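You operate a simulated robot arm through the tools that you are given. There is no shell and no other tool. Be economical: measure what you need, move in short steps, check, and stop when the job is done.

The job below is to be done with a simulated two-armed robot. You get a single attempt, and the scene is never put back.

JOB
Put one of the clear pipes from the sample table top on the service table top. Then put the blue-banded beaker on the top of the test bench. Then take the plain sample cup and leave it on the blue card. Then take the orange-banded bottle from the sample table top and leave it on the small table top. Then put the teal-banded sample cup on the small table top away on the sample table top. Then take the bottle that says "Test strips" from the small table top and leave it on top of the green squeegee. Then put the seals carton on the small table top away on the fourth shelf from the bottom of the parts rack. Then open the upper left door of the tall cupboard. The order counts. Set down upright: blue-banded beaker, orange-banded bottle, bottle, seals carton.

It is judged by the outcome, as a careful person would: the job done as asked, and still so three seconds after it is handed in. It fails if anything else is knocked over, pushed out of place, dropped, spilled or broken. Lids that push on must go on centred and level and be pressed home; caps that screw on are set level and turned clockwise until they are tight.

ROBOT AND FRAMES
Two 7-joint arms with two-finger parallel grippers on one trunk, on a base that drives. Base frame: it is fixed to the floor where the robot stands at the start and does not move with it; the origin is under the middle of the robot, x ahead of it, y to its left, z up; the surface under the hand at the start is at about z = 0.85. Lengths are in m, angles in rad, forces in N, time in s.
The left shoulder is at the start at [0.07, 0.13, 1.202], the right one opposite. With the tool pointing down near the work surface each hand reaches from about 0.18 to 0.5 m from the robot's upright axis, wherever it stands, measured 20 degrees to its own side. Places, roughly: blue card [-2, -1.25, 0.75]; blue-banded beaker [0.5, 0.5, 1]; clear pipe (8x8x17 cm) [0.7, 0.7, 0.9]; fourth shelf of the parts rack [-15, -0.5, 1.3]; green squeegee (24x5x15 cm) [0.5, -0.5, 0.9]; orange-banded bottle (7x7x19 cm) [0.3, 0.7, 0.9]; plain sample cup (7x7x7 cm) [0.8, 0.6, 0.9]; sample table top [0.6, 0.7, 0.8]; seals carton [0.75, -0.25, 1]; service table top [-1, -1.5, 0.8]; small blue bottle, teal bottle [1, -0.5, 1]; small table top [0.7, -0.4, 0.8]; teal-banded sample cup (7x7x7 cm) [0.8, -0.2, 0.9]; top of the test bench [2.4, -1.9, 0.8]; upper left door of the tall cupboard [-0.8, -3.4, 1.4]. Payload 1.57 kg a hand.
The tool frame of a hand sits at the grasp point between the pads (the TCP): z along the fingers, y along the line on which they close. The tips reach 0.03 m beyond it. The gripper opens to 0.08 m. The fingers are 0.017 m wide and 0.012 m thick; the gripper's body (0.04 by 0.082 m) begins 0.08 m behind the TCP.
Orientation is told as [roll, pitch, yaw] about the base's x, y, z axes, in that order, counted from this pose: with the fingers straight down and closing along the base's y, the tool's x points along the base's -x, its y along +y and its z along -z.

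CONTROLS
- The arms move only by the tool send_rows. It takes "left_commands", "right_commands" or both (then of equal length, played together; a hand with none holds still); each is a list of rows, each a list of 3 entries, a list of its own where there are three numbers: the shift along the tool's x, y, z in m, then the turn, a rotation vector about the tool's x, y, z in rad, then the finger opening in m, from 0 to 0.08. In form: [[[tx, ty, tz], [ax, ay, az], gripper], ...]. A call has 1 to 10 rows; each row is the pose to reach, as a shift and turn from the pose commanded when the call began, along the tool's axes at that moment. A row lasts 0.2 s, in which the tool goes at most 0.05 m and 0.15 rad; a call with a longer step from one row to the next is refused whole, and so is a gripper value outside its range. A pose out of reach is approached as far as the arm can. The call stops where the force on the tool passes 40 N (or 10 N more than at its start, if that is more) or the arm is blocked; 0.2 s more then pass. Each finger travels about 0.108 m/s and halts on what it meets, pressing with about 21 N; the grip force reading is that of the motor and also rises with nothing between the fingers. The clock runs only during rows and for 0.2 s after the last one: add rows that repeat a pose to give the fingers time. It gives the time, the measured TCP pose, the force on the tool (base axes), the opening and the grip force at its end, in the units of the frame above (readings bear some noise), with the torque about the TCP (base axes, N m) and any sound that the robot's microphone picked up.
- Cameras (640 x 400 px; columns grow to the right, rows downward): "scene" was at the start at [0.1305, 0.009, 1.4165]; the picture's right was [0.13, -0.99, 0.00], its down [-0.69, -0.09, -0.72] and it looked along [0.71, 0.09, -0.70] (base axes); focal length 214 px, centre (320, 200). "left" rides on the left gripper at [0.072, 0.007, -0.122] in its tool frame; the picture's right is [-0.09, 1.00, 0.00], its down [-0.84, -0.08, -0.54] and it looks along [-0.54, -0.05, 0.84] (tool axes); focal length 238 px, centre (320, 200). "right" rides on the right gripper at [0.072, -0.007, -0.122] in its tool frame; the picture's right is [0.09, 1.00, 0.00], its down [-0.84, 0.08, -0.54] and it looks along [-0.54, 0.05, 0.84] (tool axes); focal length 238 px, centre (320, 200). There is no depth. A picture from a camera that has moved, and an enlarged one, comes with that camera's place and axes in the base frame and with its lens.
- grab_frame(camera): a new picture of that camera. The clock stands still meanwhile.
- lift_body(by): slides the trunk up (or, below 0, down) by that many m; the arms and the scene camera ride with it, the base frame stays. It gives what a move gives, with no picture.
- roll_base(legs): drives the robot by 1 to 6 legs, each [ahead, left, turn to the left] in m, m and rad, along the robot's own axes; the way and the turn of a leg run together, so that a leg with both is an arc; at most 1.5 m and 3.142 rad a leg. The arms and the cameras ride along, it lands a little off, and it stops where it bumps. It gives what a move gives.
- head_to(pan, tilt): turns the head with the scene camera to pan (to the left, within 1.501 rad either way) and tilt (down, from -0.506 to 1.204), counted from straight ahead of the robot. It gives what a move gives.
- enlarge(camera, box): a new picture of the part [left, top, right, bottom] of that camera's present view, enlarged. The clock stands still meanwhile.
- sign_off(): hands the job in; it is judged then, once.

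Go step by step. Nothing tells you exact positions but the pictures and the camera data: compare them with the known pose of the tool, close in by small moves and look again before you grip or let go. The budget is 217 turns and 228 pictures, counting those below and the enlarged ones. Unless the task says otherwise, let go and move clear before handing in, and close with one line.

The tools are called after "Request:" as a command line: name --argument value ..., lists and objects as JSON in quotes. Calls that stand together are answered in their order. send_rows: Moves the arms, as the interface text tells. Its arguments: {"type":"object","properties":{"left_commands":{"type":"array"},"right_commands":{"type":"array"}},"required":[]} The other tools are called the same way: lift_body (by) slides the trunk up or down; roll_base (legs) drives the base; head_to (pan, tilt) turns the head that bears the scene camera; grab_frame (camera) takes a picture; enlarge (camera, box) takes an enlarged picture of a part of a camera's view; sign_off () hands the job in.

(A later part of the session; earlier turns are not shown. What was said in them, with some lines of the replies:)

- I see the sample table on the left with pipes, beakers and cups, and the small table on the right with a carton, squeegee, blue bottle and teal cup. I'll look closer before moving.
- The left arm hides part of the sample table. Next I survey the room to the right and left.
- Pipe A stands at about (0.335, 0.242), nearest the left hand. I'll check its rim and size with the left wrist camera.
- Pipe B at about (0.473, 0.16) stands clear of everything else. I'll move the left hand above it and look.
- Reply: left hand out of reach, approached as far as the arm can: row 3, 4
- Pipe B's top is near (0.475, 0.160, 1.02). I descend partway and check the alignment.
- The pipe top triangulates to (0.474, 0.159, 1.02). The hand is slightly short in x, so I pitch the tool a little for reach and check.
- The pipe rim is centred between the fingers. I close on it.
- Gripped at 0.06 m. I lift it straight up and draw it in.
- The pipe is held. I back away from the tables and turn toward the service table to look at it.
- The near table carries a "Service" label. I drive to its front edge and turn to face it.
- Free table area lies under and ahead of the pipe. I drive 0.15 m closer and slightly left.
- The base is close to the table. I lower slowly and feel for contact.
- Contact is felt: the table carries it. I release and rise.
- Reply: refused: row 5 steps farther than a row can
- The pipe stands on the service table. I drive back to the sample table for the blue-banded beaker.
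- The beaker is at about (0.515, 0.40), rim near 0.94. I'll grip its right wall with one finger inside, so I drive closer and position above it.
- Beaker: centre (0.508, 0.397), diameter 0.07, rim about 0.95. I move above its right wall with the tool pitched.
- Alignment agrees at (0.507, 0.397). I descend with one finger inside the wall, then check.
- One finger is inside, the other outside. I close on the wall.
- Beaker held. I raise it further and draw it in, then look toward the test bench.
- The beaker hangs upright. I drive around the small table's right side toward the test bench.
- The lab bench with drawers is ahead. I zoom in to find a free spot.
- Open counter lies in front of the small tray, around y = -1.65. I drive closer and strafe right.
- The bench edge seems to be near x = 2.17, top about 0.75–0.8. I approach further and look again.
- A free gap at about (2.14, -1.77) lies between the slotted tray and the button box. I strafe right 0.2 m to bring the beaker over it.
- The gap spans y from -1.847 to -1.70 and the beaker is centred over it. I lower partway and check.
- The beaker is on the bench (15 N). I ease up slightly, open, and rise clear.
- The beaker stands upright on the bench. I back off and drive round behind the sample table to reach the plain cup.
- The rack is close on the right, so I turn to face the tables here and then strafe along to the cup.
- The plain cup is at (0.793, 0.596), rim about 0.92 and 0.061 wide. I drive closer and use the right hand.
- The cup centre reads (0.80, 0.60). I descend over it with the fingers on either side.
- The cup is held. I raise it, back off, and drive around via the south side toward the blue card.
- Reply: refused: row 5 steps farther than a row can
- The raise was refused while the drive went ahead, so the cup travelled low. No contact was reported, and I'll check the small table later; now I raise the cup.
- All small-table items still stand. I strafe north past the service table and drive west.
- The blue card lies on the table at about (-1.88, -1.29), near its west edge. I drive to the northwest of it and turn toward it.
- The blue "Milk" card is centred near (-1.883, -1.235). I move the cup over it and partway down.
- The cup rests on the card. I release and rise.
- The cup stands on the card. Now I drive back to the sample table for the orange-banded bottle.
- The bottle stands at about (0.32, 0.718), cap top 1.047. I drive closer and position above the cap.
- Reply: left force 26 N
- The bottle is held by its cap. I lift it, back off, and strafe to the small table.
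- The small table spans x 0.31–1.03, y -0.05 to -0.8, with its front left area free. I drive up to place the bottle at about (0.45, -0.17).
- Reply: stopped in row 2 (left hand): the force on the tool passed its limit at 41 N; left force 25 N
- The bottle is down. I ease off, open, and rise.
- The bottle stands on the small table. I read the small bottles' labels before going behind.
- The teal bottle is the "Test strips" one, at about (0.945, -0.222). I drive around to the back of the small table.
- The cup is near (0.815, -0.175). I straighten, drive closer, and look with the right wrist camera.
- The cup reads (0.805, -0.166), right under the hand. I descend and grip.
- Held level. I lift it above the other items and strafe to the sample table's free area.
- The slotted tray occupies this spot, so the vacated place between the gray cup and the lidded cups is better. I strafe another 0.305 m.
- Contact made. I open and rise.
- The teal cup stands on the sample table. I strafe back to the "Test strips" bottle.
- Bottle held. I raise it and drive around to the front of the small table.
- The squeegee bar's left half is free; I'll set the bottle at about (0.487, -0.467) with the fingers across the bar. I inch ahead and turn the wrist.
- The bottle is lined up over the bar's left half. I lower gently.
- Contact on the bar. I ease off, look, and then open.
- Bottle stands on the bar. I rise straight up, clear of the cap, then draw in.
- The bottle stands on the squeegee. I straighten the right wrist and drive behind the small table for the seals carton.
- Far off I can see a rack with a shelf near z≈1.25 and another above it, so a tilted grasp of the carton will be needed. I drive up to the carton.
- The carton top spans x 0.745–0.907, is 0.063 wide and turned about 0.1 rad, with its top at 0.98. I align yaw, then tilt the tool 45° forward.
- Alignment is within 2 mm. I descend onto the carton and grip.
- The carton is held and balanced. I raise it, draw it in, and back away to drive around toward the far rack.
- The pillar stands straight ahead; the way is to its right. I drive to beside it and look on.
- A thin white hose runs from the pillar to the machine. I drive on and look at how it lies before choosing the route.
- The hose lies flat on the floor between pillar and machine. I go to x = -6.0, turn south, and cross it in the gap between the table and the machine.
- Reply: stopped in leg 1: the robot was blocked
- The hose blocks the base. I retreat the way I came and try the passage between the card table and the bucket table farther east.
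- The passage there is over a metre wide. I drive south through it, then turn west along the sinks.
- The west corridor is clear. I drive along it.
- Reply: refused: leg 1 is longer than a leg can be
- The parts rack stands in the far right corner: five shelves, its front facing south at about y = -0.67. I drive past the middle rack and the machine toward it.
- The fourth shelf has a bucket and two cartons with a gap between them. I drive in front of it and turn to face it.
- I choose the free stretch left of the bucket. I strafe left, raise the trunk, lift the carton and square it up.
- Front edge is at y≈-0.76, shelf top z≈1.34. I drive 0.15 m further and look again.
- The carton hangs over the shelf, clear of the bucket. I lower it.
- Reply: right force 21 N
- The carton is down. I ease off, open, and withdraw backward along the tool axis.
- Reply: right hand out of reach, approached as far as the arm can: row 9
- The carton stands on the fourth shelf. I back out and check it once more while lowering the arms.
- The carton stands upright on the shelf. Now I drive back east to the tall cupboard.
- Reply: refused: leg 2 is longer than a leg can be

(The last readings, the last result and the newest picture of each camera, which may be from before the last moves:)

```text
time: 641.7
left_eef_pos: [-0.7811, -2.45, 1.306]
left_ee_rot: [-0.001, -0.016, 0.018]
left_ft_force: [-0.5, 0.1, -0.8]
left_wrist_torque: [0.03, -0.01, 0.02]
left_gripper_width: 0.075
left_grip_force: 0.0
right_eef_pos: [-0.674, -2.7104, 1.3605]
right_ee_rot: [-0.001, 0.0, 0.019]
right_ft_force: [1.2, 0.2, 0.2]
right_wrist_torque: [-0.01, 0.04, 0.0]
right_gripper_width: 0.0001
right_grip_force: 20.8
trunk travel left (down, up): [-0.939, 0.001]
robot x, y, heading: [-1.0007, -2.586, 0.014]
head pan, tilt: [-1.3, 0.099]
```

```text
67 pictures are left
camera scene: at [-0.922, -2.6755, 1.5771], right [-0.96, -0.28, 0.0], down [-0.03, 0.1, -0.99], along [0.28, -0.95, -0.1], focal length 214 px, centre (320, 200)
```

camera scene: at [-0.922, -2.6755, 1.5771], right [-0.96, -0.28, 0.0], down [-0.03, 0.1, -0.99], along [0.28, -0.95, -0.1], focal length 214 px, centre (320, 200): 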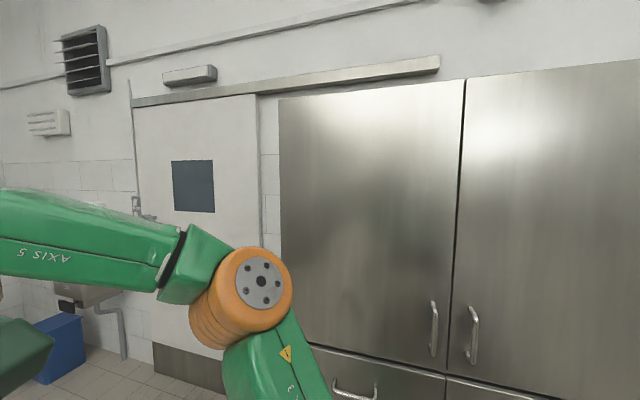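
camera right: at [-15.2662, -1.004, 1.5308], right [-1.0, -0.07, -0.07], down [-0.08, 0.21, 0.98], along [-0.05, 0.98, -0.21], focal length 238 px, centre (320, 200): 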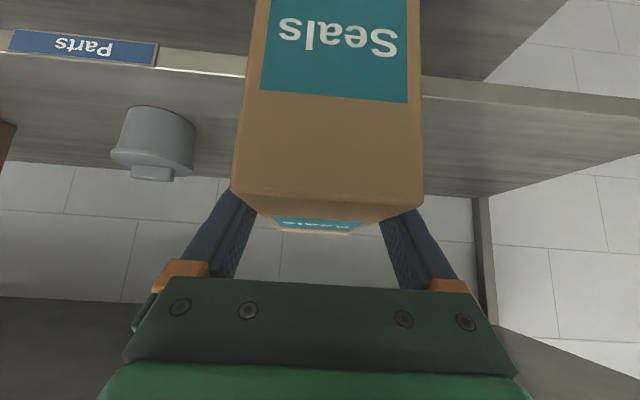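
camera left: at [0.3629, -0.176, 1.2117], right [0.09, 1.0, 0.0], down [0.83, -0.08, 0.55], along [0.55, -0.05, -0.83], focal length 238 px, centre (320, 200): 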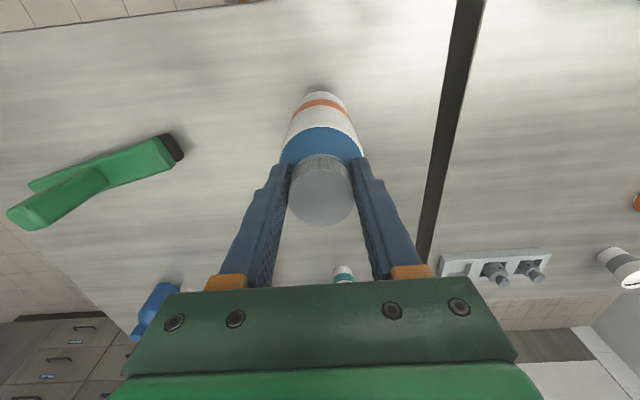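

The tall cupboard's upper left door has a vertical handle near (-1.09, -3.39, 1.1) with the hinge at x≈-0.54. I turn to face it and point the right tool forward.

Request:
roll_base --legs '[[0, 0, -1.585]]'

Request:
send_rows --right_commands '[[[0.02, 0, 0], [0, -0.14, 0], 0.02], [[0.04, 0, 0.0], [0, -0.28, 0], 0.04], [[0.05, 0, 0.0], [0, -0.42, 0], 0.06], [[0.06, 0, 0.02], [0, -0.56, 0], 0.06], [[0.06, 0, 0.04], [0, -0.7, 0], 0.06], [[0.06, 0, 0.06], [0, -0.84, 0], 0.06], [[0.06, 0, 0.08], [0, -0.98, 0], 0.06], [[0.06, 0, 0.1], [0, -1.12, 0], 0.06], [[0.06, 0, 0.12], [0, -1.26, 0], 0.06], [[0.06, 0, 0.14], [0, -1.4, 0], 0.06]]'

Request:
head_to --pan 0.0 --tilt 0.4

Request:
grab_frame --camera "scene"

```text
time: 646.0
left_eef_pos: [-0.8634, -2.8045, 1.3061]
left_ee_rot: [-0.001, -0.017, -1.564]
left_ft_force: [-0.3, 0.7, -0.8]
left_wrist_torque: [-0.01, 0.02, -0.04]
left_gripper_width: 0.0751
left_grip_force: 0.1
right_eef_pos: [-1.1253, -2.9089, 1.3594]
right_ee_rot: [0.0, 0.001, -1.564]
right_ft_force: [-0.1, -0.4, -0.2]
right_wrist_torque: [-0.01, -0.01, 0.01]
right_gripper_width: 0.0001
right_grip_force: 20.8
trunk travel left (down, up): [-0.939, 0.001]
robot x, y, heading: [-0.9985, -2.585, -1.566]
head pan, tilt: [-1.3, 0.099]
```

```text
time: 647.4
left_eef_pos: [-0.8632, -2.8042, 1.3061]
left_ee_rot: [-0.002, -0.016, -1.566]
left_ft_force: [-0.6, 0.3, -0.8]
left_wrist_torque: [-0.05, -0.01, 0.01]
left_gripper_width: 0.0751
left_grip_force: 0.1
right_eef_pos: [-1.1214, -2.852, 1.3184]
right_ee_rot: [-0.035, -0.822, -1.532]
right_ft_force: [-23.5, -7.2, 8.9]
right_wrist_torque: [1.62, -0.88, 3.63]
right_gripper_width: 0.0599
right_grip_force: 0.0
right hand out of reach, approached as far as the arm can: row 6, 7
trunk travel left (down, up): [-0.939, 0.001]
robot x, y, heading: [-0.997, -2.5842, -1.57]
head pan, tilt: [-1.3, 0.099]
stopped in row 7 (right hand): the force on the tool passed its limit at 177 N (the readings are from after the stop); the commanded pose is now the measured one
```

```text
time: 648.9
left_eef_pos: [-0.864, -2.8038, 1.3057]
left_ee_rot: [-0.001, -0.017, -1.566]
left_ft_force: [0.1, -0.2, -0.2]
left_wrist_torque: [0.01, 0.02, 0.02]
left_gripper_width: 0.0751
left_grip_force: 0.1
right_eef_pos: [-1.1224, -2.8526, 1.3176]
right_ee_rot: [-0.032, -0.822, -1.533]
right_ft_force: [-45.1, -0.9, 5.0]
right_wrist_torque: [0.82, -1.64, 7.09]
right_gripper_width: 0.06
right_grip_force: 0.0
trunk travel left (down, up): [-0.939, 0.001]
robot x, y, heading: [-0.9976, -2.5841, -1.567]
head pan, tilt: [0.0, 0.4]
```

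```text
66 pictures are left
camera scene: at [-0.9977, -2.7307, 1.5492], right [-1.0, 0.0, 0.0], down [0.0, 0.39, -0.92], along [0.0, -0.92, -0.39], focal length 214 px, centre (320, 200)
```

scene: 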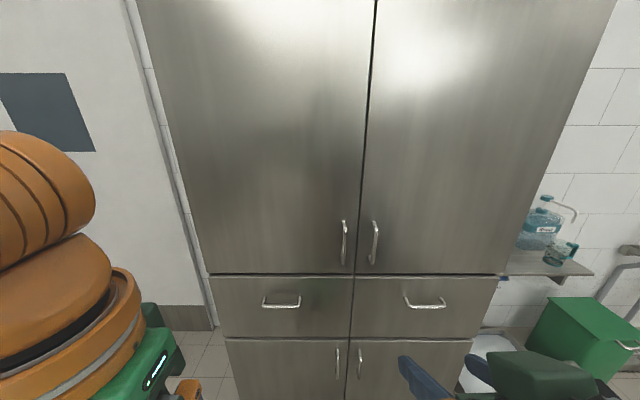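

The right arm pressed against the robot itself when tilted so close in. I move the hand forward and outward to relieve it.

Request:
send_rows --right_commands '[[[-0.025, -0.01, 0.027], [0, 0, 0], 0.06], [[-0.05, -0.02, 0.054], [0, 0, 0], 0.06], [[-0.075, -0.03, 0.08], [0, 0, 0], 0.06], [[-0.1, -0.03, 0.105], [0, 0, 0], 0.06]]'

```text
time: 649.9
left_eef_pos: [-0.8635, -2.8053, 1.3058]
left_ee_rot: [-0.001, -0.012, -1.563]
left_ft_force: [0.6, -1.4, -0.5]
left_wrist_torque: [-0.01, 0.02, -0.01]
left_gripper_width: 0.0748
left_grip_force: 0.1
right_eef_pos: [-1.1486, -2.9997, 1.3199]
right_ee_rot: [-0.031, -0.822, -1.535]
right_ft_force: [0.3, -0.1, -0.4]
right_wrist_torque: [-0.01, -0.01, 0.01]
right_gripper_width: 0.06
right_grip_force: 0.2
trunk travel left (down, up): [-0.939, 0.001]
robot x, y, heading: [-0.9966, -2.5807, -1.563]
head pan, tilt: [0.0, 0.4]
```

Request:
send_rows --right_commands '[[[0, 0, 0], [0, -0.14, 0], 0.06], [[0, 0, 0], [0, -0.28, 0], 0.06], [[0, 0, 0], [0, -0.42, 0], 0.06], [[0, 0, 0], [0, -0.56, 0], 0.06], [[0, 0, 0], [0, -0.7, 0], 0.06], [[0, 0, 0], [0, -0.75, 0], 0.06]]'

Request:
grab_frame --camera "right"

Request:
grab_frame --camera "scene"

```text
time: 651.3
left_eef_pos: [-0.8631, -2.803, 1.3063]
left_ee_rot: [-0.002, -0.014, -1.564]
left_ft_force: [-0.2, 1.2, -0.6]
left_wrist_torque: [-0.01, -0.01, -0.01]
left_gripper_width: 0.0749
left_grip_force: 0.0
right_eef_pos: [-1.1346, -3.03, 1.3309]
right_ee_rot: [-0.384, -1.518, -1.159]
right_ft_force: [0.7, -0.1, -0.7]
right_wrist_torque: [0.01, 0.02, -0.01]
right_gripper_width: 0.0598
right_grip_force: 0.0
right hand out of reach, approached as far as the arm can: row 3, 4, 5, 6
trunk travel left (down, up): [-0.939, 0.001]
robot x, y, heading: [-0.9972, -2.585, -1.572]
head pan, tilt: [0.0, 0.4]
```

```text
65 pictures are left
camera right: at [-1.1447, -2.9047, 1.2666], right [0.99, 0.03, -0.11], down [0.08, 0.5, 0.86], along [0.08, -0.86, 0.5], focal length 238 px, centre (320, 200)
```

right: 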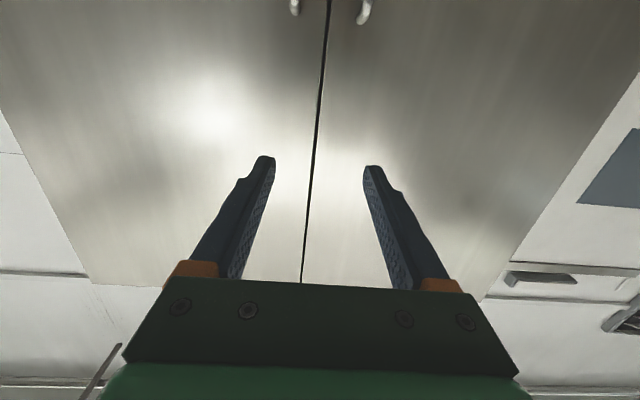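

```text
64 pictures are left
camera scene: at [-0.9968, -2.7298, 1.5492], right [-1.0, 0.0, 0.0], down [0.0, 0.39, -0.92], along [0.0, -0.92, -0.39], focal length 214 px, centre (320, 200)
```

scene: 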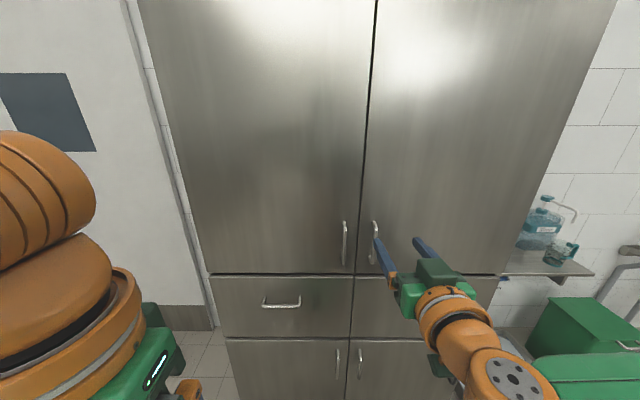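

The handle triangulates to (-1.076, -3.35), z 1.02–1.20. I lower the trunk to its height, then approach.

Request:
lift_body --by -0.22

Request:
roll_base --legs '[[0.2, 0.058, 0]]'

Request:
grab_frame --camera "right"

Request:
grab_frame --camera "scene"

```text
time: 653.6
left_eef_pos: [-0.863, -2.8045, 1.0858]
left_ee_rot: [-0.002, -0.017, -1.565]
left_ft_force: [0.5, -0.2, 0.6]
left_wrist_torque: [0.04, 0.0, -0.03]
left_gripper_width: 0.0748
left_grip_force: 0.0
right_eef_pos: [-1.1338, -3.0315, 1.1105]
right_ee_rot: [-0.379, -1.512, -1.165]
right_ft_force: [0.1, -0.3, 1.1]
right_wrist_torque: [-0.02, 0.01, -0.01]
right_gripper_width: 0.0599
right_grip_force: 0.0
trunk travel left (down, up): [-0.719, 0.221]
robot x, y, heading: [-0.9982, -2.5842, -1.569]
head pan, tilt: [0.0, 0.4]
```

```text
time: 655.2
left_eef_pos: [-0.8065, -3.0028, 1.0876]
left_ee_rot: [-0.002, -0.015, -1.566]
left_ft_force: [-0.3, 0.0, -0.2]
left_wrist_torque: [0.0, -0.02, -0.01]
left_gripper_width: 0.0749
left_grip_force: 0.0
right_eef_pos: [-1.0767, -3.2305, 1.1119]
right_ee_rot: [-0.386, -1.516, -1.161]
right_ft_force: [0.1, -0.1, 0.0]
right_wrist_torque: [-0.01, -0.03, 0.0]
right_gripper_width: 0.0599
right_grip_force: 0.0
trunk travel left (down, up): [-0.719, 0.221]
robot x, y, heading: [-0.9381, -2.7852, -1.57]
head pan, tilt: [0.0, 0.4]
```

```text
63 pictures are left
camera right: at [-1.088, -3.1052, 1.0466], right [0.99, 0.03, -0.11], down [0.08, 0.5, 0.86], along [0.08, -0.87, 0.49], focal length 238 px, centre (320, 200)
```

right: 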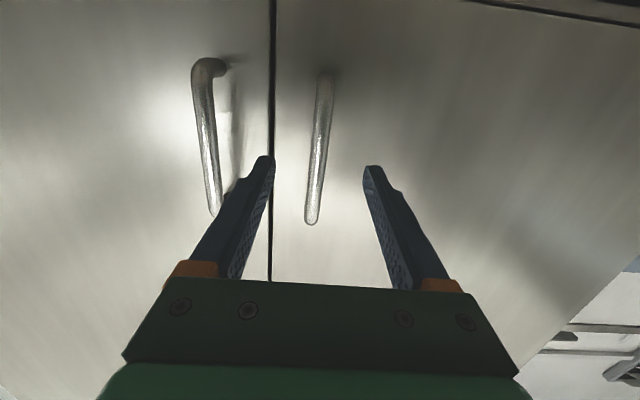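

```text
62 pictures are left
camera scene: at [-0.94, -2.9304, 1.3294], right [-1.0, 0.0, 0.0], down [0.0, 0.39, -0.92], along [0.0, -0.92, -0.39], focal length 214 px, centre (320, 200)
```

scene: 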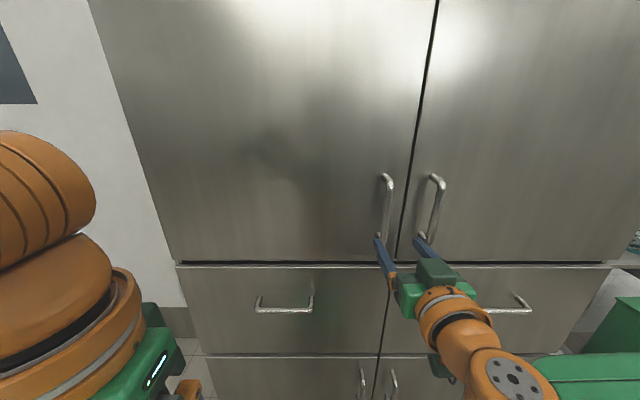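

The handle is centred between the fingers. I inch forward.

Request:
roll_base --legs '[[0.085, 0.002, 0]]'

Request:
grab_frame --camera "right"

Request:
enlarge --camera "scene" --box '[340, 160, 480, 320]'

```text
time: 656.3
left_eef_pos: [-0.8036, -3.0866, 1.0865]
left_ee_rot: [-0.002, -0.018, -1.566]
left_ft_force: [0.3, 0.8, 0.1]
left_wrist_torque: [-0.03, 0.02, 0.0]
left_gripper_width: 0.0748
left_grip_force: 0.1
right_eef_pos: [-1.0731, -3.3141, 1.1113]
right_ee_rot: [-0.4, -1.517, -1.148]
right_ft_force: [-0.3, 0.1, -0.1]
right_wrist_torque: [0.01, 0.0, 0.01]
right_gripper_width: 0.0599
right_grip_force: 0.0
trunk travel left (down, up): [-0.719, 0.221]
robot x, y, heading: [-0.9377, -2.8743, -1.57]
head pan, tilt: [0.0, 0.4]
```

```text
61 pictures are left
camera right: at [-1.0855, -3.1883, 1.0471], right [0.99, 0.03, -0.11], down [0.08, 0.5, 0.86], along [0.08, -0.86, 0.5], focal length 238 px, centre (320, 200)
```

right: 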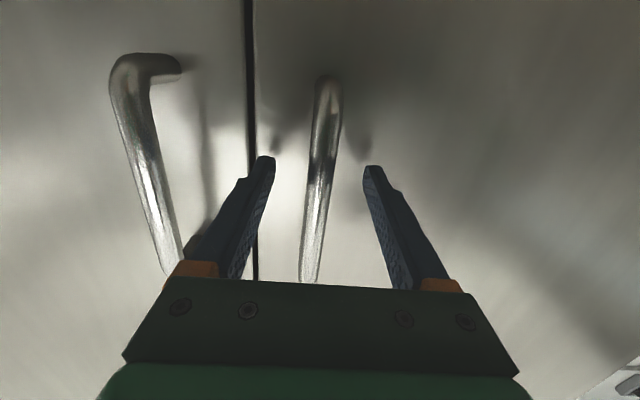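

```text
2.50 times, centred on (410, 240) of scene
camera zoom: at [-0.9374, -3.0131, 1.3295], right [-1.0, 0.0, 0.0], down [0.0, 0.39, -0.92], along [0.0, -0.92, -0.39], focal length 536 px, centre (95, 100)
```

zoom: 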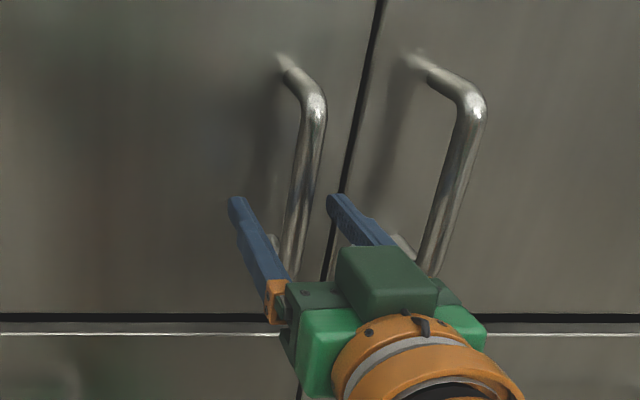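

Request:
send_rows --right_commands '[[[0, 0, 0.012], [0, 0, 0], 0.06], [[0, 0, 0.012], [0, 0, 0], 0.03], [[0, 0, 0.012], [0, 0, 0], 0.0], [[0, 0, 0.012], [0, 0, 0], 0.0], [[0, 0, 0.012], [0, 0, 0], 0.0]]'

Request:
enlarge --camera "scene" --box '[340, 160, 480, 320]'

```text
time: 657.5
left_eef_pos: [-0.8035, -3.0885, 1.0855]
left_ee_rot: [-0.001, -0.016, -1.567]
left_ft_force: [0.1, 0.9, 0.3]
left_wrist_torque: [0.01, 0.01, 0.03]
left_gripper_width: 0.0752
left_grip_force: 0.2
right_eef_pos: [-1.075, -3.3272, 1.111]
right_ee_rot: [-0.38, -1.516, -1.168]
right_ft_force: [0.1, 1.1, 2.8]
right_wrist_torque: [-0.01, -0.55, 0.03]
right_gripper_width: 0.016
right_grip_force: 31.6
trunk travel left (down, up): [-0.719, 0.221]
robot x, y, heading: [-0.9324, -2.8693, -1.569]
head pan, tilt: [0.0, 0.4]
```

```text
2.50 times, centred on (410, 240) of scene
camera zoom: at [-0.9377, -3.0154, 1.3293], right [-1.0, 0.0, 0.0], down [0.0, 0.39, -0.92], along [0.0, -0.92, -0.39], focal length 536 px, centre (95, 100)
```

zoom: 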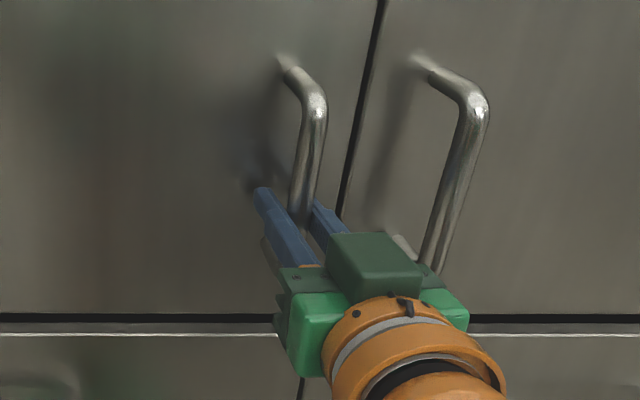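

The handle is gripped. I open the door by rolling the base in an arc about the hinge, starting with a small step.

Request:
roll_base --legs '[[-0.045, 0.062, -0.12]]'

Request:
grab_frame --camera "scene"

```text
time: 658.5
left_eef_pos: [-0.7691, -3.0612, 1.0872]
left_ee_rot: [0.003, -0.016, -1.686]
left_ft_force: [0.2, -0.7, -0.1]
left_wrist_torque: [0.01, 0.01, -0.03]
left_gripper_width: 0.0751
left_grip_force: 0.0
right_eef_pos: [-1.0665, -3.2664, 1.1095]
right_ee_rot: [-0.343, -1.516, -1.325]
right_ft_force: [-5.1, 0.3, 2.2]
right_wrist_torque: [-0.77, -0.48, -0.07]
right_gripper_width: 0.0159
right_grip_force: 31.2
trunk travel left (down, up): [-0.719, 0.221]
robot x, y, heading: [-0.875, -2.8298, -1.685]
head pan, tilt: [0.0, 0.4]
```

```text
58 pictures are left
camera scene: at [-0.8934, -2.9726, 1.3293], right [-0.99, 0.12, 0.0], down [0.05, 0.39, -0.92], along [-0.11, -0.92, -0.39], focal length 214 px, centre (320, 200)
```

scene: 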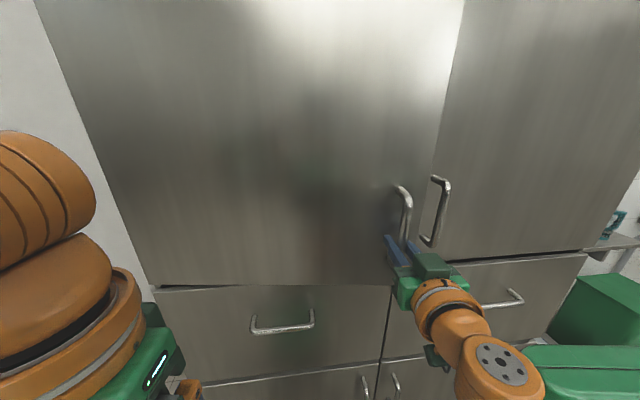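

The door is opening. I continue the arc.

Request:
roll_base --legs '[[-0.074, 0.102, -0.2], [-0.074, 0.102, -0.2]]'

Request:
grab_frame --camera "scene"

```text
time: 660.7
left_eef_pos: [-0.6331, -3.0039, 1.0879]
left_ee_rot: [0.006, -0.014, -2.085]
left_ft_force: [0.4, 0.3, 0.7]
left_wrist_torque: [0.02, 0.02, -0.01]
left_gripper_width: 0.0749
left_grip_force: 0.0
right_eef_pos: [-0.9872, -3.0763, 1.1109]
right_ee_rot: [-0.242, -1.52, -1.825]
right_ft_force: [-13.6, 9.4, -0.7]
right_wrist_torque: [-0.87, -0.04, -0.02]
right_gripper_width: 0.0157
right_grip_force: 31.4
trunk travel left (down, up): [-0.719, 0.221]
robot x, y, heading: [-0.6339, -2.753, -2.093]
head pan, tilt: [0.0, 0.4]
```

```text
57 pictures are left
camera scene: at [-0.7137, -2.8737, 1.3292], right [-0.87, 0.5, -0.01], down [0.2, 0.33, -0.92], along [-0.45, -0.8, -0.39], focal length 214 px, centre (320, 200)
```

scene: 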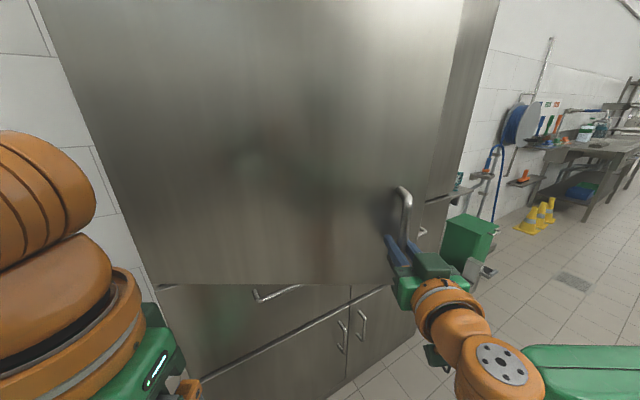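

Request:
roll_base --legs '[[-0.093, 0.115, -0.25], [-0.093, 0.122, -0.25]]'

Request:
grab_frame --camera "scene"

```text
time: 663.0
left_eef_pos: [-0.4531, -3.0166, 1.0853]
left_ee_rot: [-0.003, -0.013, -2.582]
left_ft_force: [-0.4, 0.2, -0.3]
left_wrist_torque: [0.0, -0.01, 0.0]
left_gripper_width: 0.075
left_grip_force: 0.0
right_eef_pos: [-0.799, -2.9103, 1.1102]
right_ee_rot: [-0.409, -1.514, -2.155]
right_ft_force: [1.7, -5.4, -11.0]
right_wrist_torque: [-0.82, 0.21, -0.17]
right_gripper_width: 0.0159
right_grip_force: 31.5
trunk travel left (down, up): [-0.719, 0.221]
robot x, y, heading: [-0.3355, -2.7883, -2.586]
head pan, tilt: [0.0, 0.4]
```

```text
56 pictures are left
camera scene: at [-0.4613, -2.8663, 1.3288], right [-0.53, 0.85, 0.0], down [0.33, 0.21, -0.92], along [-0.78, -0.48, -0.39], focal length 214 px, centre (320, 200)
```

scene: 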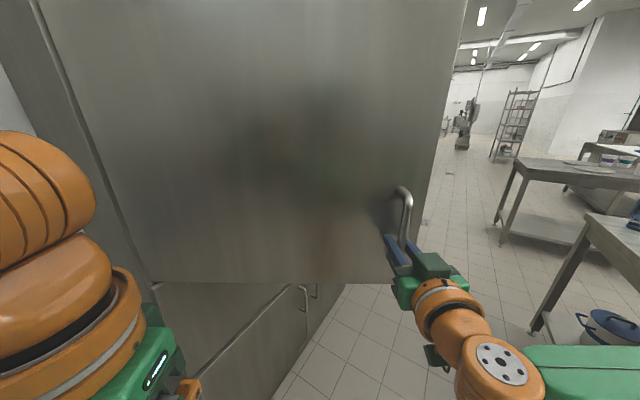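

Request:
roll_base --legs '[[-0.083, 0.11, -0.22], [-0.083, 0.11, -0.22]]'

Request:
grab_frame --camera "scene"

```text
time: 665.3
left_eef_pos: [-0.3132, -3.0985, 1.0857]
left_ee_rot: [-0.006, -0.013, -3.025]
left_ft_force: [0.3, 0.1, -0.4]
left_wrist_torque: [0.0, 0.0, 0.0]
left_gripper_width: 0.0752
left_grip_force: 0.0
right_eef_pos: [-0.581, -2.8548, 1.1099]
right_ee_rot: [-0.447, -1.513, -2.558]
right_ft_force: [0.1, -11.0, -11.9]
right_wrist_torque: [-0.64, 0.6, -0.19]
right_gripper_width: 0.0158
right_grip_force: 31.2
trunk travel left (down, up): [-0.719, 0.221]
robot x, y, heading: [-0.1126, -2.9348, -3.028]
head pan, tilt: [0.0, 0.4]
```

```text
55 pictures are left
camera scene: at [-0.2561, -2.9602, 1.3287], right [-0.11, 0.99, 0.0], down [0.39, 0.05, -0.92], along [-0.91, -0.1, -0.39], focal length 214 px, centre (320, 200)
```

scene: 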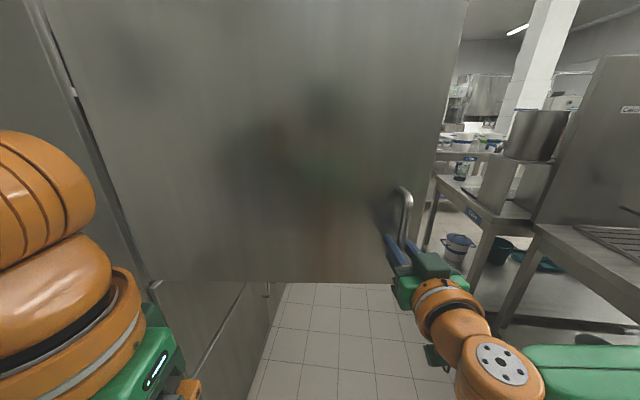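

The door stands about 85° open. I let go of the handle and withdraw the hand straight back.

Request:
send_rows --right_commands '[[[0, 0, 0], [0, 0, 0], 0.03], [[0, 0, 0], [0, 0, 0], 0.06], [[0, 0, 0], [0, 0, 0], 0.06], [[0, 0, -0.02], [0, 0, 0], 0.06], [[0, 0, -0.04], [0, 0, 0], 0.06], [[0, 0, -0.06], [0, 0, 0], 0.06]]'

Request:
roll_base --legs '[[-0.3, 0, 0]]'

Request:
grab_frame --camera "scene"

```text
time: 666.7
left_eef_pos: [-0.3121, -3.0931, 1.086]
left_ee_rot: [-0.002, -0.016, -3.024]
left_ft_force: [-0.6, -0.8, 0.5]
left_wrist_torque: [0.0, -0.01, -0.01]
left_gripper_width: 0.0749
left_grip_force: 0.2
right_eef_pos: [-0.5602, -2.8574, 1.1252]
right_ee_rot: [-0.4, -1.519, -2.604]
right_ft_force: [-1.3, 0.1, -0.6]
right_wrist_torque: [0.0, 0.0, 0.0]
right_gripper_width: 0.0602
right_grip_force: 0.1
right hand out of reach, approached as far as the arm can: row 4, 5, 6
trunk travel left (down, up): [-0.719, 0.221]
robot x, y, heading: [-0.1077, -2.9401, -3.027]
head pan, tilt: [0.0, 0.4]
```

```text
time: 668.7
left_eef_pos: [-0.0152, -3.0588, 1.0859]
left_ee_rot: [0.0, -0.014, -3.027]
left_ft_force: [-0.7, -0.4, 0.4]
left_wrist_torque: [-0.02, -0.01, 0.01]
left_gripper_width: 0.075
left_grip_force: 0.1
right_eef_pos: [-0.2645, -2.8229, 1.1226]
right_ee_rot: [-0.387, -1.517, -2.618]
right_ft_force: [-0.3, 0.7, -0.3]
right_wrist_torque: [0.0, 0.0, -0.03]
right_gripper_width: 0.06
right_grip_force: 0.0
trunk travel left (down, up): [-0.719, 0.221]
robot x, y, heading: [0.1861, -2.9038, -3.024]
head pan, tilt: [0.0, 0.4]
```

```text
54 pictures are left
camera scene: at [0.0428, -2.9204, 1.3289], right [-0.11, 0.99, 0.0], down [0.39, 0.04, -0.92], along [-0.91, -0.1, -0.39], focal length 214 px, centre (320, 200)
```

scene: 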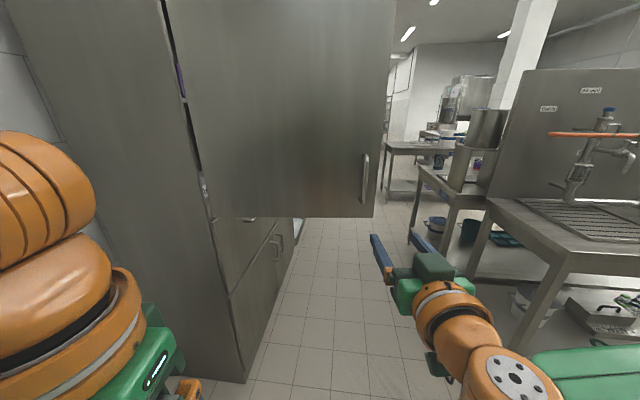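

The upper left door stands wide open and the hands are clear; every earlier placement was standing when I last saw it. I hand the job in.

Request:
sign_off

```text
The job is handed in.
```

All eight steps are done in the order asked, with the upper left door standing about 85° open at the end. Each placed item was standing when I last saw it.
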